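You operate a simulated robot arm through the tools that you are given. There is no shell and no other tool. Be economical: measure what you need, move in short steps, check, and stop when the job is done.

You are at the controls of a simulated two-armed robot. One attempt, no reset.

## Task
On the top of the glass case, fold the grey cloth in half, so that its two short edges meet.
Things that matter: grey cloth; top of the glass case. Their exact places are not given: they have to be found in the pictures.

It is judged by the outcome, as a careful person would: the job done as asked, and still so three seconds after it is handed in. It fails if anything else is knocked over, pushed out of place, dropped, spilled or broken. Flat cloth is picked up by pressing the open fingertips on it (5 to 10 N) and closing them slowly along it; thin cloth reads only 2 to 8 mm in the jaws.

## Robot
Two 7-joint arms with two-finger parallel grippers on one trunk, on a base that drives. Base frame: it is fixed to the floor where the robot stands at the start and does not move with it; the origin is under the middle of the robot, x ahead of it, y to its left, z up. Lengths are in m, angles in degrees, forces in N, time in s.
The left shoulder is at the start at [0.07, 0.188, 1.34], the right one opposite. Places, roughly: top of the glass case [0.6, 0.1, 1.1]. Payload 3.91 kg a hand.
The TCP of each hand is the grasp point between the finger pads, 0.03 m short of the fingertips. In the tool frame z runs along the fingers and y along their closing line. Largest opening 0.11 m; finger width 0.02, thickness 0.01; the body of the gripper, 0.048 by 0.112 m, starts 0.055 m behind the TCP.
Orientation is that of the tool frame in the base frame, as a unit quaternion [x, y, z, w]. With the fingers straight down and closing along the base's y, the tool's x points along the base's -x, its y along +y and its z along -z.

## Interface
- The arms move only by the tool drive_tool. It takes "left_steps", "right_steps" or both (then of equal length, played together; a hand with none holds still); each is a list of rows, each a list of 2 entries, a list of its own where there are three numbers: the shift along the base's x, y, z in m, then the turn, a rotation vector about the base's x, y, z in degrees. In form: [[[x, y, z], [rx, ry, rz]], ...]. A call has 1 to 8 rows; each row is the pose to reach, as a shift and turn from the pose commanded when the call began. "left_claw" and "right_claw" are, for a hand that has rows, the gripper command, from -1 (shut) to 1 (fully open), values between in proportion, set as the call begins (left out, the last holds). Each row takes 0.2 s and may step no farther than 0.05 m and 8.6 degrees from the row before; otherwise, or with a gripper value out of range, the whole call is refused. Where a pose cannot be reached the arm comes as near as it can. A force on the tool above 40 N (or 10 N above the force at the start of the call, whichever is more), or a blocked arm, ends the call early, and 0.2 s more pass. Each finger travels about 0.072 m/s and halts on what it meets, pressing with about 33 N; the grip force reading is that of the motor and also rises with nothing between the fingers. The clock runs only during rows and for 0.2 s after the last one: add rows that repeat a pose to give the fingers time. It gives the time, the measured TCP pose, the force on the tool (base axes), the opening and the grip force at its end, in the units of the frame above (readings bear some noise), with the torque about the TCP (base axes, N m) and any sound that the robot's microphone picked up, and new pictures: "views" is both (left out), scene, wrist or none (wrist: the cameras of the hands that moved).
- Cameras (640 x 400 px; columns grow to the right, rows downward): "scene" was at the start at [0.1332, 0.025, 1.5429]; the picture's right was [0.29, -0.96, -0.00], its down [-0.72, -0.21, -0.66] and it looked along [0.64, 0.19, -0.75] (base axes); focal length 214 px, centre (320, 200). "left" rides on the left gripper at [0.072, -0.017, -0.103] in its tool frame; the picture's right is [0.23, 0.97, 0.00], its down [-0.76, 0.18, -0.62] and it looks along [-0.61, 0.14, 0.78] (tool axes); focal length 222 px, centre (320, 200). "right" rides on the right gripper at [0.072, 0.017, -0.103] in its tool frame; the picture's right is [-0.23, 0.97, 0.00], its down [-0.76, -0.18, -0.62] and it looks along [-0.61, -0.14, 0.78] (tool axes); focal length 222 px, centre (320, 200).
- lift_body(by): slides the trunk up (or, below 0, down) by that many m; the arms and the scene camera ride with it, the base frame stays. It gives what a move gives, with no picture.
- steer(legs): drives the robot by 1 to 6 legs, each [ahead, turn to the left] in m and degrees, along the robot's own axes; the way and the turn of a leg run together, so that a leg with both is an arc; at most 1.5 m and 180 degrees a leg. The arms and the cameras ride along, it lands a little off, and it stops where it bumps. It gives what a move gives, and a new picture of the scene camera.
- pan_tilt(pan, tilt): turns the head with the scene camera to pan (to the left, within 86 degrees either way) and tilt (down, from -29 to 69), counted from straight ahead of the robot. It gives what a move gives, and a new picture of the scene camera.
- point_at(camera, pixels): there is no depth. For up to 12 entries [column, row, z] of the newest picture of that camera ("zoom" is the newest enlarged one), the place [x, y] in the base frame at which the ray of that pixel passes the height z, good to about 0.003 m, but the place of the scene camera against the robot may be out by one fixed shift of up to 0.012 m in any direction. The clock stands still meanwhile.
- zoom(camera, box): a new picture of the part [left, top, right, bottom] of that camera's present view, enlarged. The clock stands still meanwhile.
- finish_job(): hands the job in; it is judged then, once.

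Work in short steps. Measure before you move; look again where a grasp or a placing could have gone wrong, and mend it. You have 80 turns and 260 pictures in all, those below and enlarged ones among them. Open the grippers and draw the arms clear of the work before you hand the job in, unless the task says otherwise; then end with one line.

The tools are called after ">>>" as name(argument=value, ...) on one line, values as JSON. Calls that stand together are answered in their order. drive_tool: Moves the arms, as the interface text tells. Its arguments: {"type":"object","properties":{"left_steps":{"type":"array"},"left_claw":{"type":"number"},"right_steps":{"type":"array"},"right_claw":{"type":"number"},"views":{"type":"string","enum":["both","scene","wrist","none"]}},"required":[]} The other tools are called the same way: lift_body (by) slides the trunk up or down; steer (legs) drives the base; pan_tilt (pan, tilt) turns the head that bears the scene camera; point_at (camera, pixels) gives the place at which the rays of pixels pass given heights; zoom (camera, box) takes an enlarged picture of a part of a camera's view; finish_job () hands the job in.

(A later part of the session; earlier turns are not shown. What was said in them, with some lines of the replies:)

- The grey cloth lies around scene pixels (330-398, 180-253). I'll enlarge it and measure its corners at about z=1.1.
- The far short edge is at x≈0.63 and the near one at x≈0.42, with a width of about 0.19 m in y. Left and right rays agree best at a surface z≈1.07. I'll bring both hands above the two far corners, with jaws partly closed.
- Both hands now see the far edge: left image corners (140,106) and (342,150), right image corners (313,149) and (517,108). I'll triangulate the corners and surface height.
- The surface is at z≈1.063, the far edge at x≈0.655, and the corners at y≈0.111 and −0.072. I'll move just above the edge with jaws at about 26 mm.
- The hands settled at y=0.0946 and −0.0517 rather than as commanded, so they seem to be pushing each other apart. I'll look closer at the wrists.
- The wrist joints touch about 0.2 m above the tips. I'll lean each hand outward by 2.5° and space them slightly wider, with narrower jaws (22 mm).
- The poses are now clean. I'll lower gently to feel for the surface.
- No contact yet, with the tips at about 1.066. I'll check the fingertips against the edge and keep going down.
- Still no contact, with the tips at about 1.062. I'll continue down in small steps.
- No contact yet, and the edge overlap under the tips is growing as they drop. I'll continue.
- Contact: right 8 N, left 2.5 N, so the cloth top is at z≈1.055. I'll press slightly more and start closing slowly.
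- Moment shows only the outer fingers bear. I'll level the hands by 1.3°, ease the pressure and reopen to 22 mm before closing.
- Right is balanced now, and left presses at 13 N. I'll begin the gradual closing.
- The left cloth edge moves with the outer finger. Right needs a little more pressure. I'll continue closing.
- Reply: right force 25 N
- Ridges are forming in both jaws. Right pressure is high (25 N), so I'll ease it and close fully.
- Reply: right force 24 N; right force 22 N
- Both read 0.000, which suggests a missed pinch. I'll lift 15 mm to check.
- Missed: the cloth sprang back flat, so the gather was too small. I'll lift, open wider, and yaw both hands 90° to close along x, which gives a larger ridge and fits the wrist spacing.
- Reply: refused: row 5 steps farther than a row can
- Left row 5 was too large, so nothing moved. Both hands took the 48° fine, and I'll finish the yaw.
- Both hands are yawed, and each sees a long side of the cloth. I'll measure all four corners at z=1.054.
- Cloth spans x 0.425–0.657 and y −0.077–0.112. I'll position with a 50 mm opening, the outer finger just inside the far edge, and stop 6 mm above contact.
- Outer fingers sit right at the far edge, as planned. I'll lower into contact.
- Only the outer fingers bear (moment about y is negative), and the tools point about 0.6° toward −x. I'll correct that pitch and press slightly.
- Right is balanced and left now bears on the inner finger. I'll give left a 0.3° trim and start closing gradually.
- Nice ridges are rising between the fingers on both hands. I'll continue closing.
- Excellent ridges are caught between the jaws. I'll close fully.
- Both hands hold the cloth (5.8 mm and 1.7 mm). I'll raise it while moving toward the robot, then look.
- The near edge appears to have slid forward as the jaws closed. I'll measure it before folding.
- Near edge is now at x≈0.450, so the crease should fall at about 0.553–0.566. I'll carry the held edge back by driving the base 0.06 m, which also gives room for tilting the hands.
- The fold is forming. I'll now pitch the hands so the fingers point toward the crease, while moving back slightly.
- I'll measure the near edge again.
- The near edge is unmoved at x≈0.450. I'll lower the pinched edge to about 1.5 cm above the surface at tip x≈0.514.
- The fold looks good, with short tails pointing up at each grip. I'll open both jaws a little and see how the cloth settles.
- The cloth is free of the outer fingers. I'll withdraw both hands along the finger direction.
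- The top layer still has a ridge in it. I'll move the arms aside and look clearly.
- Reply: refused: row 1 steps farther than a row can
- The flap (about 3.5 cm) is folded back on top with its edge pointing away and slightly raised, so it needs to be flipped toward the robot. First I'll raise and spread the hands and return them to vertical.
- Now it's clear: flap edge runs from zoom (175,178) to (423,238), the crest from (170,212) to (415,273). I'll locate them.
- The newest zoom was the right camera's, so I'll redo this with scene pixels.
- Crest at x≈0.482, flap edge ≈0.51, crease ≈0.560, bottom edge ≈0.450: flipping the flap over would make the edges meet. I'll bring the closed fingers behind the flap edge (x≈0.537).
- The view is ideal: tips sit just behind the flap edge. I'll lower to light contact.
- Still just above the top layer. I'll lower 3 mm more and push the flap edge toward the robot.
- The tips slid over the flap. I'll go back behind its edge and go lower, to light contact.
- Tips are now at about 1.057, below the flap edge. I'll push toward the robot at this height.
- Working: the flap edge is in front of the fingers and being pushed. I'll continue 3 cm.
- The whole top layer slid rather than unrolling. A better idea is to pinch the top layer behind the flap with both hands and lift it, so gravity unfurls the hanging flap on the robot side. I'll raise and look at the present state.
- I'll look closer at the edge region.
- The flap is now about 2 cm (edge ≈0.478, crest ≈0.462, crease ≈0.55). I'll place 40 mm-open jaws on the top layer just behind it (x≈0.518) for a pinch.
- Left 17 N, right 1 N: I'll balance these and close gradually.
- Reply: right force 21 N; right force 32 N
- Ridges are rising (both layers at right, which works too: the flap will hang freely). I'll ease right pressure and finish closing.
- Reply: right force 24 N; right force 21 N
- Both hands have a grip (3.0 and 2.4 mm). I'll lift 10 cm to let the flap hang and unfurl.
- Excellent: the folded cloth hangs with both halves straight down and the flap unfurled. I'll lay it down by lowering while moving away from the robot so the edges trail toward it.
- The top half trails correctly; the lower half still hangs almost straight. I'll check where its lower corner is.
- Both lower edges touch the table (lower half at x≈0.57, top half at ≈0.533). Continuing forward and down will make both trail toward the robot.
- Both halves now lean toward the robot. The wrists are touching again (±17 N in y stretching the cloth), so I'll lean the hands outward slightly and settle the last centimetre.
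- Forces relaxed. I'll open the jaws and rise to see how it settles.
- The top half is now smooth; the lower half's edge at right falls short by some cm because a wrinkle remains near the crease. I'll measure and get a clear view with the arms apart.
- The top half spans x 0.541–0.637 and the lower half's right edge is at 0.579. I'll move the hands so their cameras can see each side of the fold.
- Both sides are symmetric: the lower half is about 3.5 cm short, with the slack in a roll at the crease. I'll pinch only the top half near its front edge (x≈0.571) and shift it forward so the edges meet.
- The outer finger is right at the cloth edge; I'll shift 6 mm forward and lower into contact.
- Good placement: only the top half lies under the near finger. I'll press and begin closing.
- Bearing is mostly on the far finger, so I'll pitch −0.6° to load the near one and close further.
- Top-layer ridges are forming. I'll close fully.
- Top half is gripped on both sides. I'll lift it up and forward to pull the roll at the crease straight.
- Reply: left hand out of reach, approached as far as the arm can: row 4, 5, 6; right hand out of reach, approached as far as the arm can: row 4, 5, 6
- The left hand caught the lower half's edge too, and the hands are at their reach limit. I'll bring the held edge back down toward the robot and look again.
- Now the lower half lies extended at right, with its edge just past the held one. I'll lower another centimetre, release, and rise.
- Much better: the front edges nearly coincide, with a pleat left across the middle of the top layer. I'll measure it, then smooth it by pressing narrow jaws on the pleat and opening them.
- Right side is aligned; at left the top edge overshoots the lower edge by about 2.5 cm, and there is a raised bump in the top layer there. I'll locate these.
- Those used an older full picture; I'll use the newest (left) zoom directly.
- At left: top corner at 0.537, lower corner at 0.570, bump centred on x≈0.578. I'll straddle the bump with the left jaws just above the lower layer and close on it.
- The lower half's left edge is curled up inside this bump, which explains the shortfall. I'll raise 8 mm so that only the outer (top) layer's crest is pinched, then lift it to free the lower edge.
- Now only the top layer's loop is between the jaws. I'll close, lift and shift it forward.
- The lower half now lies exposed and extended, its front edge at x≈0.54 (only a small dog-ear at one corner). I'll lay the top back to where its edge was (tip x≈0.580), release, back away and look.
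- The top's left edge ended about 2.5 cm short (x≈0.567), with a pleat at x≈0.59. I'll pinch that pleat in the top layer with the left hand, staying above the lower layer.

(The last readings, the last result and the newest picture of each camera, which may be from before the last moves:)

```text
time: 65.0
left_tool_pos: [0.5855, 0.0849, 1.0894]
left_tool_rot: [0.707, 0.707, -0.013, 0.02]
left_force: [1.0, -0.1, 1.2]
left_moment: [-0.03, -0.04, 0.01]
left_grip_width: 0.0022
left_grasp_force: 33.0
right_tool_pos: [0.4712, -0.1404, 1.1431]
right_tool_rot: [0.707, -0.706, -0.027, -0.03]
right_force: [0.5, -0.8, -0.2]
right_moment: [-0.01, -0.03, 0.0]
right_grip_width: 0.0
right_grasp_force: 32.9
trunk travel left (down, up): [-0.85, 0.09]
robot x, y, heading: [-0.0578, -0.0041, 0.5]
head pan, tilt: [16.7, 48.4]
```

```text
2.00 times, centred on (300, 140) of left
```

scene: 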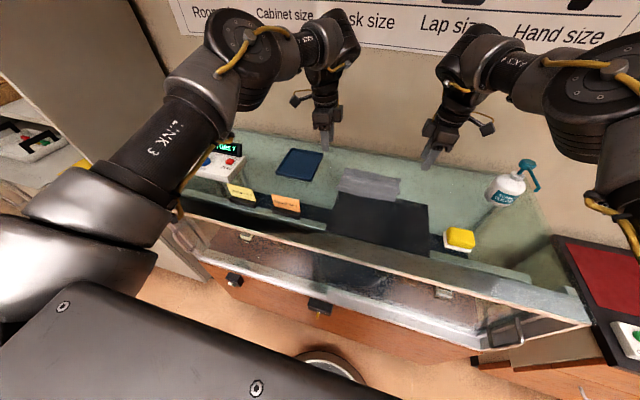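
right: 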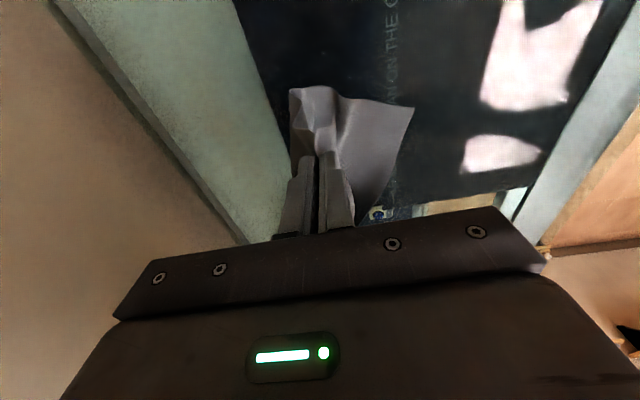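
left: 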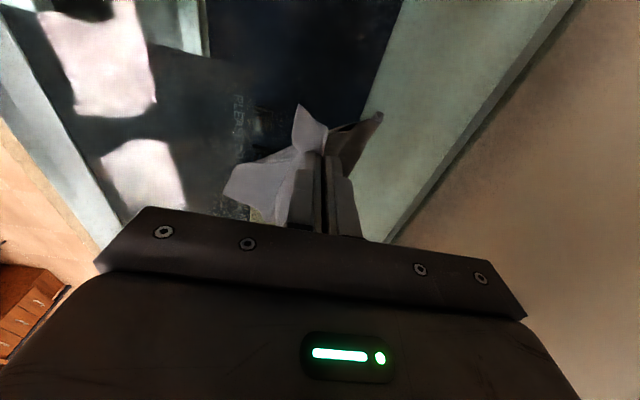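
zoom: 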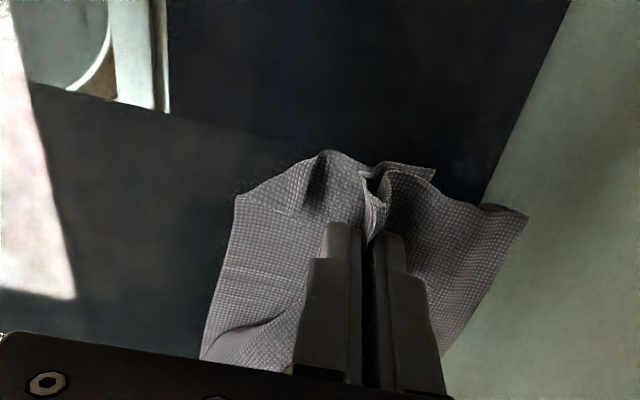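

Held (2.2 mm). I'll lift about 1 cm and pull it toward the robot over the lower edge (which also brushes the dog-ear outward), then release and look.

>>> drive_tool(left_steps=[[[0, 0, 0.01], [0, 0, 0]], [[-0.012, 0.003, 0.014], [0, 0, 0]], [[-0.025, 0.006, 0.014], [0, 0, 0]], [[-0.038, 0.008, 0.012], [0, 0, 0]], [[-0.038, 0.008, 0.008], [0, 0, 0]]], views="none")

>>> zoom(camera="left", box=[140, 40, 460, 240])

>>> drive_tool(left_steps=[[[0, 0, 0], [0, 0, 0]], [[0, 0, 0], [0, 0, 0]], [[0, 0, 0.02], [0, 0, 0]], [[0, 0.0, 0.05], [0, 0, 0]], [[-0.02, 0.03, 0.075], [0, 0, 0]], [[-0.04, 0.07, 0.08], [0, 0, 0]]], left_claw=-0.5, views="none")

>>> zoom(camera="scene", box=[320, 160, 420, 222])

```text
time: 66.2
left_tool_pos: [0.5501, 0.0924, 1.0988]
left_tool_rot: [0.707, 0.707, -0.013, 0.019]
left_force: [0.5, -1.4, -0.6]
left_moment: [0.0, 0.03, -0.03]
left_grip_width: 0.0023
left_grasp_force: 32.6
right_tool_pos: [0.4716, -0.1399, 1.1418]
right_tool_rot: [0.707, -0.706, -0.027, -0.031]
right_force: [1.2, -0.6, -0.1]
right_moment: [0.02, 0.03, -0.01]
right_grip_width: 0.0001
right_grasp_force: 32.9
trunk travel left (down, up): [-0.85, 0.09]
robot x, y, heading: [-0.0574, -0.0025, 0.0]
head pan, tilt: [16.7, 48.4]
```

```text
2.00 times, centred on (300, 140) of left
```

zoom: 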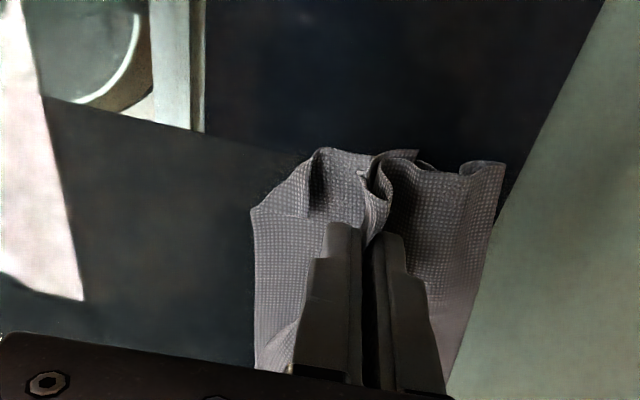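

```text
time: 67.6
left_tool_pos: [0.5107, 0.168, 1.1824]
left_tool_rot: [0.706, 0.707, -0.015, 0.021]
left_force: [-0.5, -0.1, 0.1]
left_moment: [-0.04, 0.0, 0.0]
left_grip_width: 0.0274
left_grasp_force: 0.0
right_tool_pos: [0.47, -0.1363, 1.1447]
right_tool_rot: [0.707, -0.706, -0.026, -0.03]
right_force: [0.9, 1.0, 0.0]
right_moment: [-0.03, -0.01, -0.02]
right_grip_width: 0.0
right_grasp_force: 32.9
trunk travel left (down, up): [-0.85, 0.09]
robot x, y, heading: [-0.0637, -0.0025, 0.2]
head pan, tilt: [16.7, 48.4]
```

```text
6.40 times, centred on (370, 191) of scene
```

zoom: 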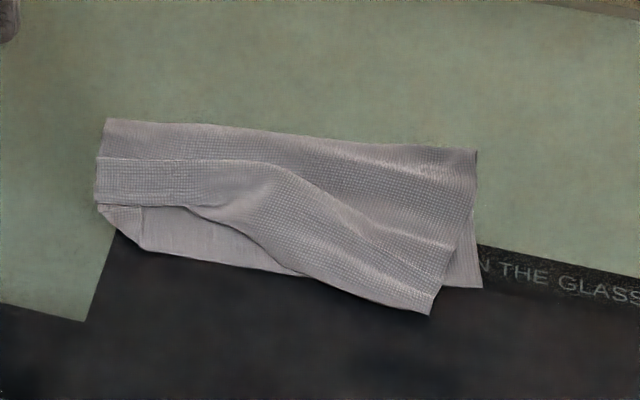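

The pinch had caught both layers. Now the top is rotated relative to the lower half (left short by about 3.5 cm, right over by 2.8 cm). I'll pinch the top's wave crests with both hands, finishing the closing at a raised height so only the top layer is taken.

>>> drive_tool(left_steps=[[[0.02, -0.02, -0.01], [0, 0, 0]], [[0.045, -0.05, -0.02], [0, 0, 0]], [[0.066, -0.07, -0.045], [0, 0, 0]], [[0.066, -0.078, -0.07], [0, 0, 0]], [[0.066, -0.078, -0.094], [0, 0, 0]], [[0.066, -0.078, -0.094], [0, 0, 0]]], right_steps=[[[0.03, 0.02, 0.01], [0, 0, 0]], [[0.06, 0.045, 0.01], [0, 0, 0]], [[0.09, 0.07, 0], [0, 0, 0]], [[0.093, 0.0935, -0.02], [0, 0, 0]], [[0.093, 0.0935, -0.045], [0, 0, 0]], [[0.093, 0.0935, -0.055], [0, 0, 0]]], left_claw=-0.27, right_claw=-0.27, views="none")

>>> drive_tool(left_steps=[[[0, 0, 0], [0, 0, 0]], [[0, 0, 0], [0, 0, 0]]], right_steps=[[[0, 0, 0], [0, 0, 0]], [[0, 0, 0], [0, 0, 0]]], left_claw=-0.6, right_claw=-0.6, views="none")

>>> drive_tool(left_steps=[[[0, 0, 0.006], [0, 0, 0]], [[0, 0, 0.009], [0, 0, 0]], [[0, 0, 0.009], [0, 0, 0]]], right_steps=[[[0, 0, 0.005], [0, 0, 0]], [[0, 0, 0.006], [0, 0, 0]], [[0, 0, 0.006], [0, 0, 0]]], left_claw=-1, right_claw=-1, views="none")

>>> zoom(camera="left", box=[140, 40, 460, 240])

>>> zoom(camera="right", box=[180, 40, 500, 240])

```text
time: 69.0
left_tool_pos: [0.5751, 0.085, 1.0866]
left_tool_rot: [0.706, 0.707, -0.013, 0.019]
left_force: [0.8, -0.6, 0.5]
left_moment: [-0.02, 0.0, -0.03]
left_grip_width: 0.0401
left_grasp_force: 0.1
right_tool_pos: [0.5654, -0.0474, 1.0844]
right_tool_rot: [0.707, -0.706, -0.028, -0.031]
right_force: [0.2, 0.3, 0.7]
right_moment: [0.01, -0.03, -0.04]
right_grip_width: 0.0397
right_grasp_force: 0.0
trunk travel left (down, up): [-0.85, 0.09]
robot x, y, heading: [-0.0576, 0.0005, -0.0]
head pan, tilt: [16.7, 48.4]
```

```text
time: 69.6
left_tool_pos: [0.576, 0.0851, 1.086]
left_tool_rot: [0.706, 0.708, -0.013, 0.02]
left_force: [0.3, 1.0, 0.1]
left_moment: [0.01, -0.02, -0.01]
left_grip_width: 0.0217
left_grasp_force: 0.0
right_tool_pos: [0.5646, -0.0466, 1.0856]
right_tool_rot: [0.707, -0.706, -0.027, -0.03]
right_force: [0.0, 0.1, 0.4]
right_moment: [-0.01, 0.02, -0.01]
right_grip_width: 0.0219
right_grasp_force: 0.1
trunk travel left (down, up): [-0.85, 0.09]
robot x, y, heading: [-0.0551, -0.0002, 0.3]
head pan, tilt: [16.7, 48.4]
```

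```text
time: 70.4
left_tool_pos: [0.5757, 0.0861, 1.0958]
left_tool_rot: [0.706, 0.708, -0.014, 0.02]
left_force: [0.1, -0.6, 0.6]
left_moment: [0.03, 0.01, 0.01]
left_grip_width: 0.0025
left_grasp_force: 32.8
right_tool_pos: [0.5649, -0.0463, 1.0905]
right_tool_rot: [0.707, -0.706, -0.027, -0.031]
right_force: [0.5, 0.4, -0.9]
right_moment: [0.03, 0.0, -0.02]
right_grip_width: 0.0021
right_grasp_force: 32.8
trunk travel left (down, up): [-0.85, 0.09]
robot x, y, heading: [-0.0588, -0.003, 0.2]
head pan, tilt: [16.7, 48.4]
```

```text
2.00 times, centred on (300, 140) of left
```

zoom: 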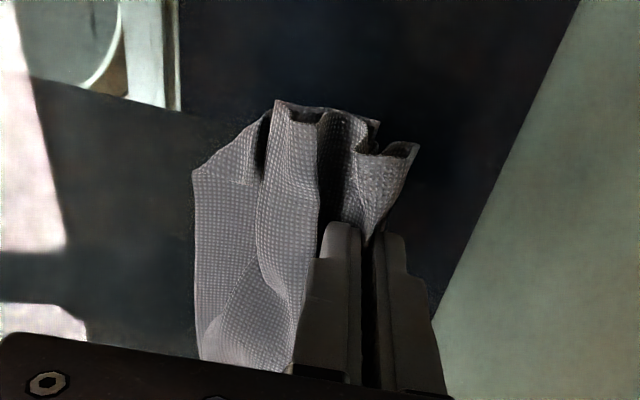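

```text
2.00 times, centred on (340, 140) of right
```

zoom: 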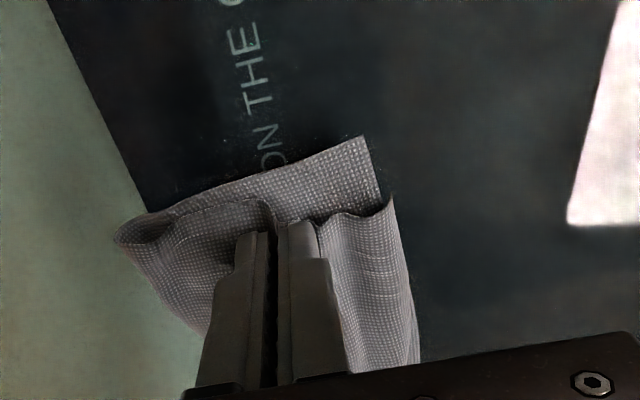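

Right holds only the top layer, nearly aligned; left holds the crease loop. I'll lift the left crease so both left halves hang and straighten, then lay them down moving forward so the edges trail; the right moves only slightly.

>>> drive_tool(left_steps=[[[0, 0, 0.02], [0, 0, 0]], [[0, 0, 0.045], [0, 0, 0]], [[0, 0, 0.07], [0, 0, 0]], [[0, 0, 0.07], [0, 0, 0]]], right_steps=[[[0, 0, 0.01], [0, 0, 0]], [[0.003, 0, 0.02], [0, 0, 0]], [[0.006, 0, 0.03], [0, 0, 0]], [[0.008, 0, 0.03], [0, 0, 0]]], views="none")

>>> zoom(camera="left", box=[140, 40, 460, 240])

>>> zoom(camera="scene", box=[300, 140, 440, 230])

```text
time: 71.4
left_tool_pos: [0.5769, 0.0846, 1.1632]
left_tool_rot: [0.706, 0.708, -0.013, 0.02]
left_force: [-0.5, -2.0, -1.6]
left_moment: [-0.01, -0.02, -0.01]
left_grip_width: 0.0024
left_grasp_force: 32.9
right_tool_pos: [0.5723, -0.0459, 1.1212]
right_tool_rot: [0.707, -0.706, -0.026, -0.031]
right_force: [0.0, 2.2, 0.7]
right_moment: [0.07, 0.02, 0.01]
right_grip_width: 0.0018
right_grasp_force: 32.6
trunk travel left (down, up): [-0.85, 0.09]
robot x, y, heading: [-0.0571, -0.001, 0.0]
head pan, tilt: [16.7, 48.4]
```

```text
2.00 times, centred on (300, 140) of left
```

zoom: 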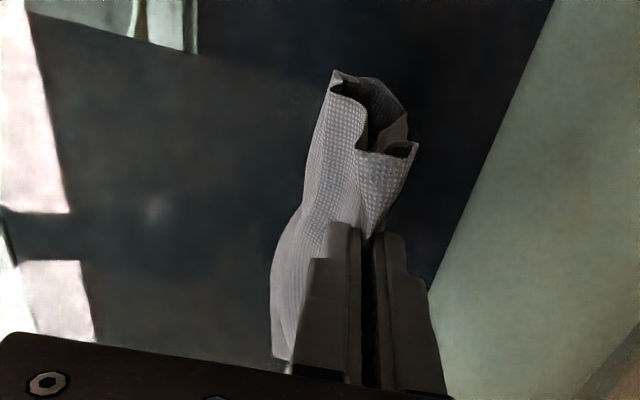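

```text
4.44 times, centred on (370, 185) of scene
5 turns are left
```

zoom: 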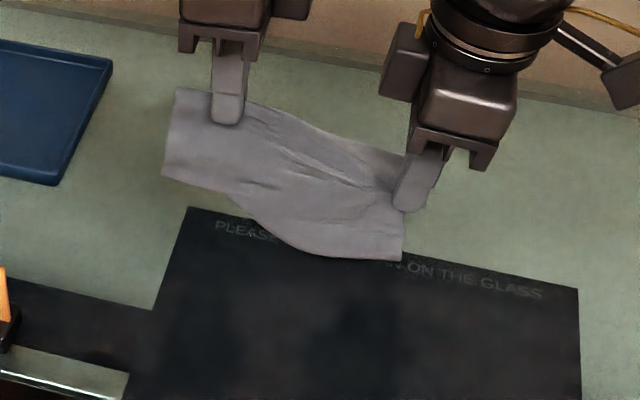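

The left half now hangs straight. I'll lay it down, with left moving forward while lowering and right settling, then release and look.

>>> drive_tool(left_steps=[[[0.008, 0, -0.012], [0, 0, 0]], [[0.018, 0, -0.024], [0, 0, 0]], [[0.03, 0, -0.038], [0, 0, 0]], [[0.04, 0, -0.052], [0, 0, 0]], [[0.045, 0, -0.064], [0, 0, 0]]], right_steps=[[[0, 0, -0.003], [0, 0, 0]], [[0, 0, -0.008], [0, 0, 0]], [[0.001, 0, -0.014], [0, 0, 0]], [[0.002, 0, -0.02], [0, 0, 0]], [[0.002, 0, -0.025], [0, 0, 0]]], views="none")

>>> drive_tool(left_steps=[[[0, 0, 0], [0, 0, 0]], [[0, 0, 0], [0, 0, 0]], [[0, 0, 0.02], [0, 0, 0]], [[0, 0.0, 0.05], [0, 0, 0]], [[-0.02, 0.03, 0.075], [0, 0, 0]], [[-0.05, 0.065, 0.08], [0, 0, 0]], [[-0.09, 0.09, 0.08], [0, 0, 0]]], right_steps=[[[0, 0, 0], [0, 0, 0]], [[0, 0, 0], [0, 0, 0]], [[0, 0, 0.02], [0, 0, 0]], [[0, 0.0, 0.05], [0, 0, 0]], [[-0.02, -0.03, 0.075], [0, 0, 0]], [[-0.05, -0.065, 0.08], [0, 0, 0]], [[-0.08, -0.09, 0.08], [0, 0, 0]]], left_claw=-0.5, right_claw=-0.5, views="scene")

>>> zoom(camera="scene", box=[320, 160, 420, 222])

>>> zoom(camera="right", box=[140, 40, 460, 240])

>>> zoom(camera="left", box=[180, 40, 500, 240])

>>> point_at(camera="scene", pixels=[[340, 170, 1.058], [340, 180, 1.058], [340, 190, 1.056], [340, 200, 1.056], [370, 180, 1.058], [370, 190, 1.058], [370, 200, 1.056], [395, 190, 1.058], [395, 200, 1.056], [395, 210, 1.056]])

```text
time: 72.6
left_tool_pos: [0.6204, 0.0847, 1.0996]
left_tool_rot: [0.706, 0.708, -0.013, 0.02]
left_force: [0.0, -1.0, 0.2]
left_moment: [-0.03, 0.04, 0.02]
left_grip_width: 0.0023
left_grasp_force: 32.5
right_tool_pos: [0.5753, -0.0461, 1.0954]
right_tool_rot: [0.707, -0.706, -0.028, -0.03]
right_force: [0.3, 0.2, 0.1]
right_moment: [0.03, -0.01, 0.0]
right_grip_width: 0.002
right_grasp_force: 33.6
trunk travel left (down, up): [-0.85, 0.09]
robot x, y, heading: [-0.0566, -0.0009, -0.0]
head pan, tilt: [16.7, 48.4]
```

```text
time: 74.2
left_tool_pos: [0.5279, 0.1752, 1.1839]
left_tool_rot: [0.705, 0.708, -0.013, 0.022]
left_force: [-0.3, -0.3, 0.0]
left_moment: [0.03, -0.03, 0.04]
left_grip_width: 0.0274
left_grasp_force: 0.0
right_tool_pos: [0.4907, -0.1381, 1.178]
right_tool_rot: [0.707, -0.706, -0.028, -0.032]
right_force: [-0.2, 0.5, -0.2]
right_moment: [-0.01, -0.04, 0.01]
right_grip_width: 0.0274
right_grasp_force: 0.0
trunk travel left (down, up): [-0.85, 0.09]
robot x, y, heading: [-0.0562, 0.0005, 0.2]
head pan, tilt: [16.7, 48.4]
```

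scene: 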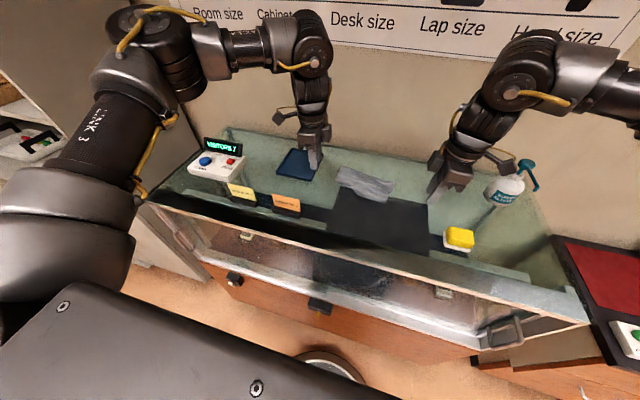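

```text
6.40 times, centred on (370, 191) of scene
```

zoom: 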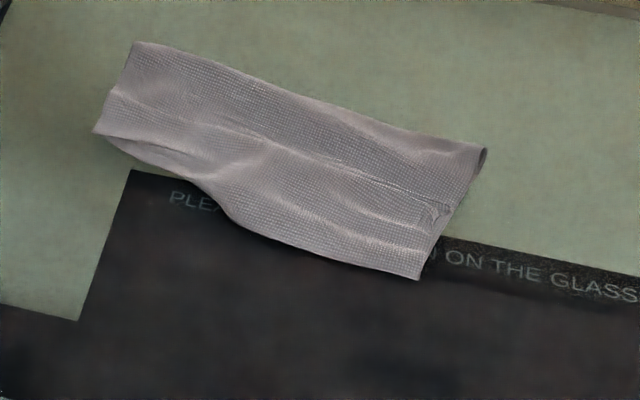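

```text
2.00 times, centred on (300, 140) of right
```

zoom: 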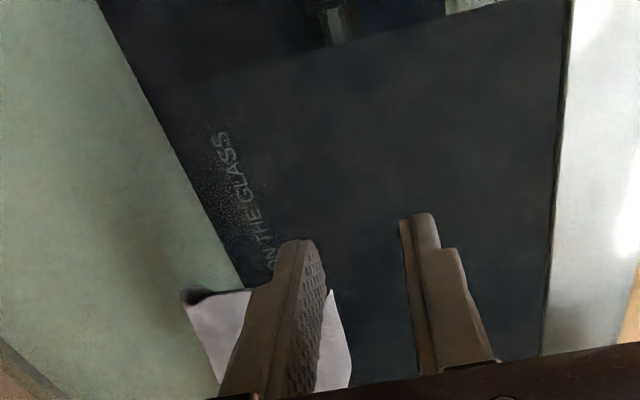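

```text
2.00 times, centred on (340, 140) of left
```

zoom: 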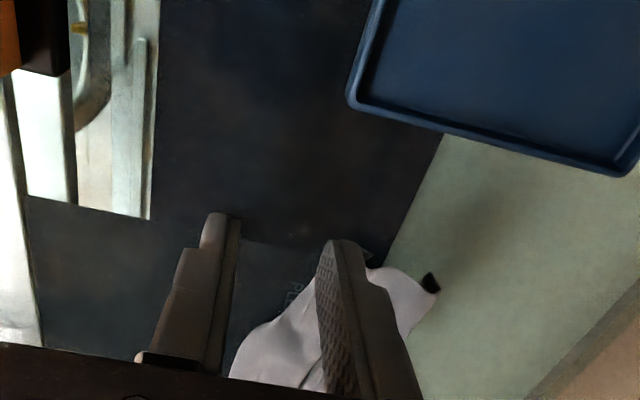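

```text
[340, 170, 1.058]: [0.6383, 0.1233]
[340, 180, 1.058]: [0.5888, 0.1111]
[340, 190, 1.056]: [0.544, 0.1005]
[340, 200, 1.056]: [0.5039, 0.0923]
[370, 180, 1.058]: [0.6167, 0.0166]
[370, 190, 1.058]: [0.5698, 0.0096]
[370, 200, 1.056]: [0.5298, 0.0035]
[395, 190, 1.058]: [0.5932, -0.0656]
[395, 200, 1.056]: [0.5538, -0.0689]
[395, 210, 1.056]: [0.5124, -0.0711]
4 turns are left
```

The cloth now lies folded with the top covering the lower half. I'll draw the hands back, clear of the work with grippers open, and take a last look from the sides.

>>> drive_tool(left_steps=[[[-0.03, 0.0, 0.0], [0, 0, 0]], [[-0.06, 0.01, 0.0], [0, 0, 0]], [[-0.08, 0.01, 0.0], [0, 0, 0]]], right_steps=[[[-0.02, -0.0, 0.0], [0, 0, 0]], [[-0.04, -0.01, 0.0], [0, 0, 0]], [[-0.06, -0.01, 0.0], [0, 0, 0]]], left_claw=-0.5, right_claw=-0.5, views="none")

>>> zoom(camera="left", box=[280, 90, 480, 215])

>>> zoom(camera="right", box=[160, 90, 360, 215])

>>> zoom(camera="scene", box=[330, 165, 400, 209])

```text
time: 75.0
left_tool_pos: [0.4512, 0.185, 1.1806]
left_tool_rot: [0.706, 0.707, -0.014, 0.02]
left_force: [0.0, -0.6, -0.6]
left_moment: [0.0, -0.01, 0.0]
left_grip_width: 0.0276
left_grasp_force: 0.1
right_tool_pos: [0.4352, -0.148, 1.1772]
right_tool_rot: [-0.706, 0.707, 0.027, 0.031]
right_force: [-0.6, 0.2, -0.5]
right_moment: [0.01, -0.02, 0.0]
right_grip_width: 0.0276
right_grasp_force: 0.2
trunk travel left (down, up): [-0.85, 0.09]
robot x, y, heading: [-0.0558, 0.0008, -0.2]
head pan, tilt: [16.7, 48.4]
```

```text
3.20 times, centred on (380, 152) of left
```

zoom: 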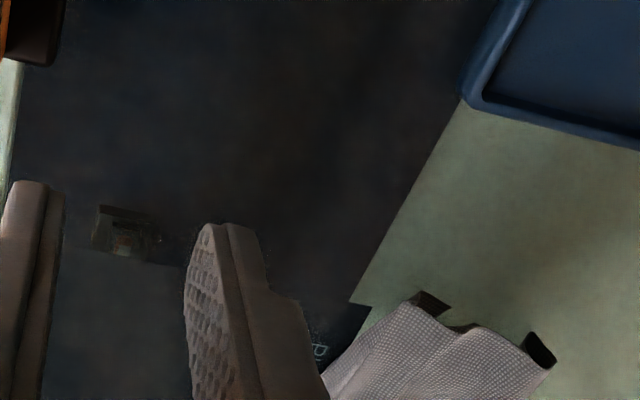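

```text
3.20 times, centred on (260, 152) of right
```

zoom: 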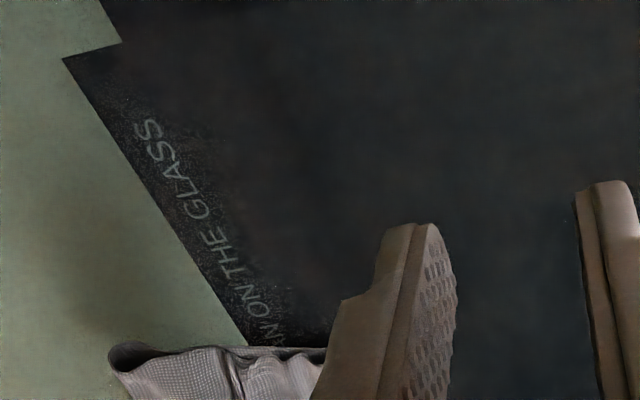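

```text
9.09 times, centred on (365, 187) of scene
3 turns are left
```

zoom: 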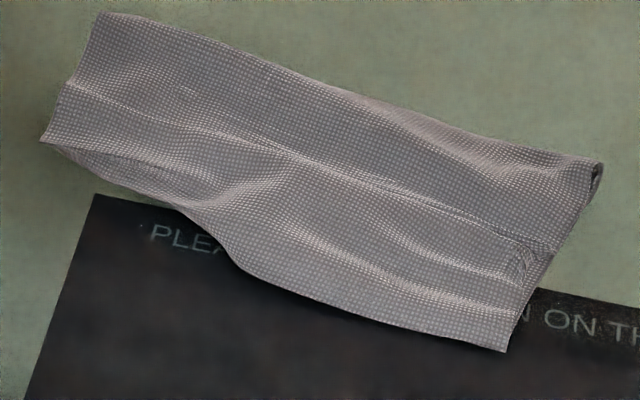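

Both sides show the short edges nearly together (left within about 1 cm, right flush). I'll open the grippers and draw the arms well clear.

>>> drive_tool(left_steps=[[[0, 0.02, 0.035], [0, 0, 0]], [[0, 0.04, 0.07], [0, 0, 0]], [[0, 0.05, 0.1], [0, 0, 0]], [[0, 0.05, 0.1], [0, 0, 0]]], right_steps=[[[0, -0.01, 0.035], [0, 0, 0]], [[0, -0.02, 0.07], [0, 0, 0]], [[0, -0.03, 0.1], [0, 0, 0]], [[0, -0.03, 0.1], [0, 0, 0]]], left_claw=1, right_claw=1, views="scene")

```text
time: 76.0
left_tool_pos: [0.4518, 0.2332, 1.2796]
left_tool_rot: [0.707, 0.707, -0.013, 0.02]
left_force: [0.0, 0.0, -0.3]
left_moment: [-0.03, -0.01, 0.0]
left_grip_width: 0.1101
left_grasp_force: 0.0
right_tool_pos: [0.4351, -0.1755, 1.2778]
right_tool_rot: [0.707, -0.706, -0.027, -0.031]
right_force: [-1.0, -0.1, -0.1]
right_moment: [-0.03, 0.04, -0.01]
right_grip_width: 0.1098
right_grasp_force: 0.0
trunk travel left (down, up): [-0.85, 0.09]
robot x, y, heading: [-0.058, -0.0012, 0.3]
head pan, tilt: [16.7, 48.4]
2 turns are left
```

scene: 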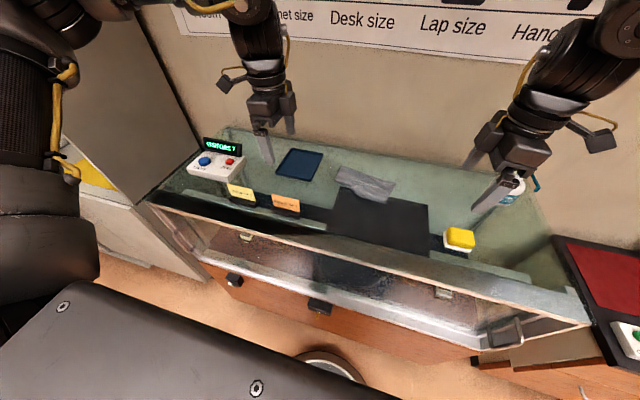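

The cloth lies folded on the case top, the other objects are undisturbed, and the hands are open and clear. I'm handing it in.

>>> finish_job()

```text
The job is handed in.
```

The grey cloth is folded in half on top of the glass case: its short edges look flush at the right and within about 1 cm at the left, with some wrinkles in the top half and the fold slightly askew, and nothing else looks disturbed.
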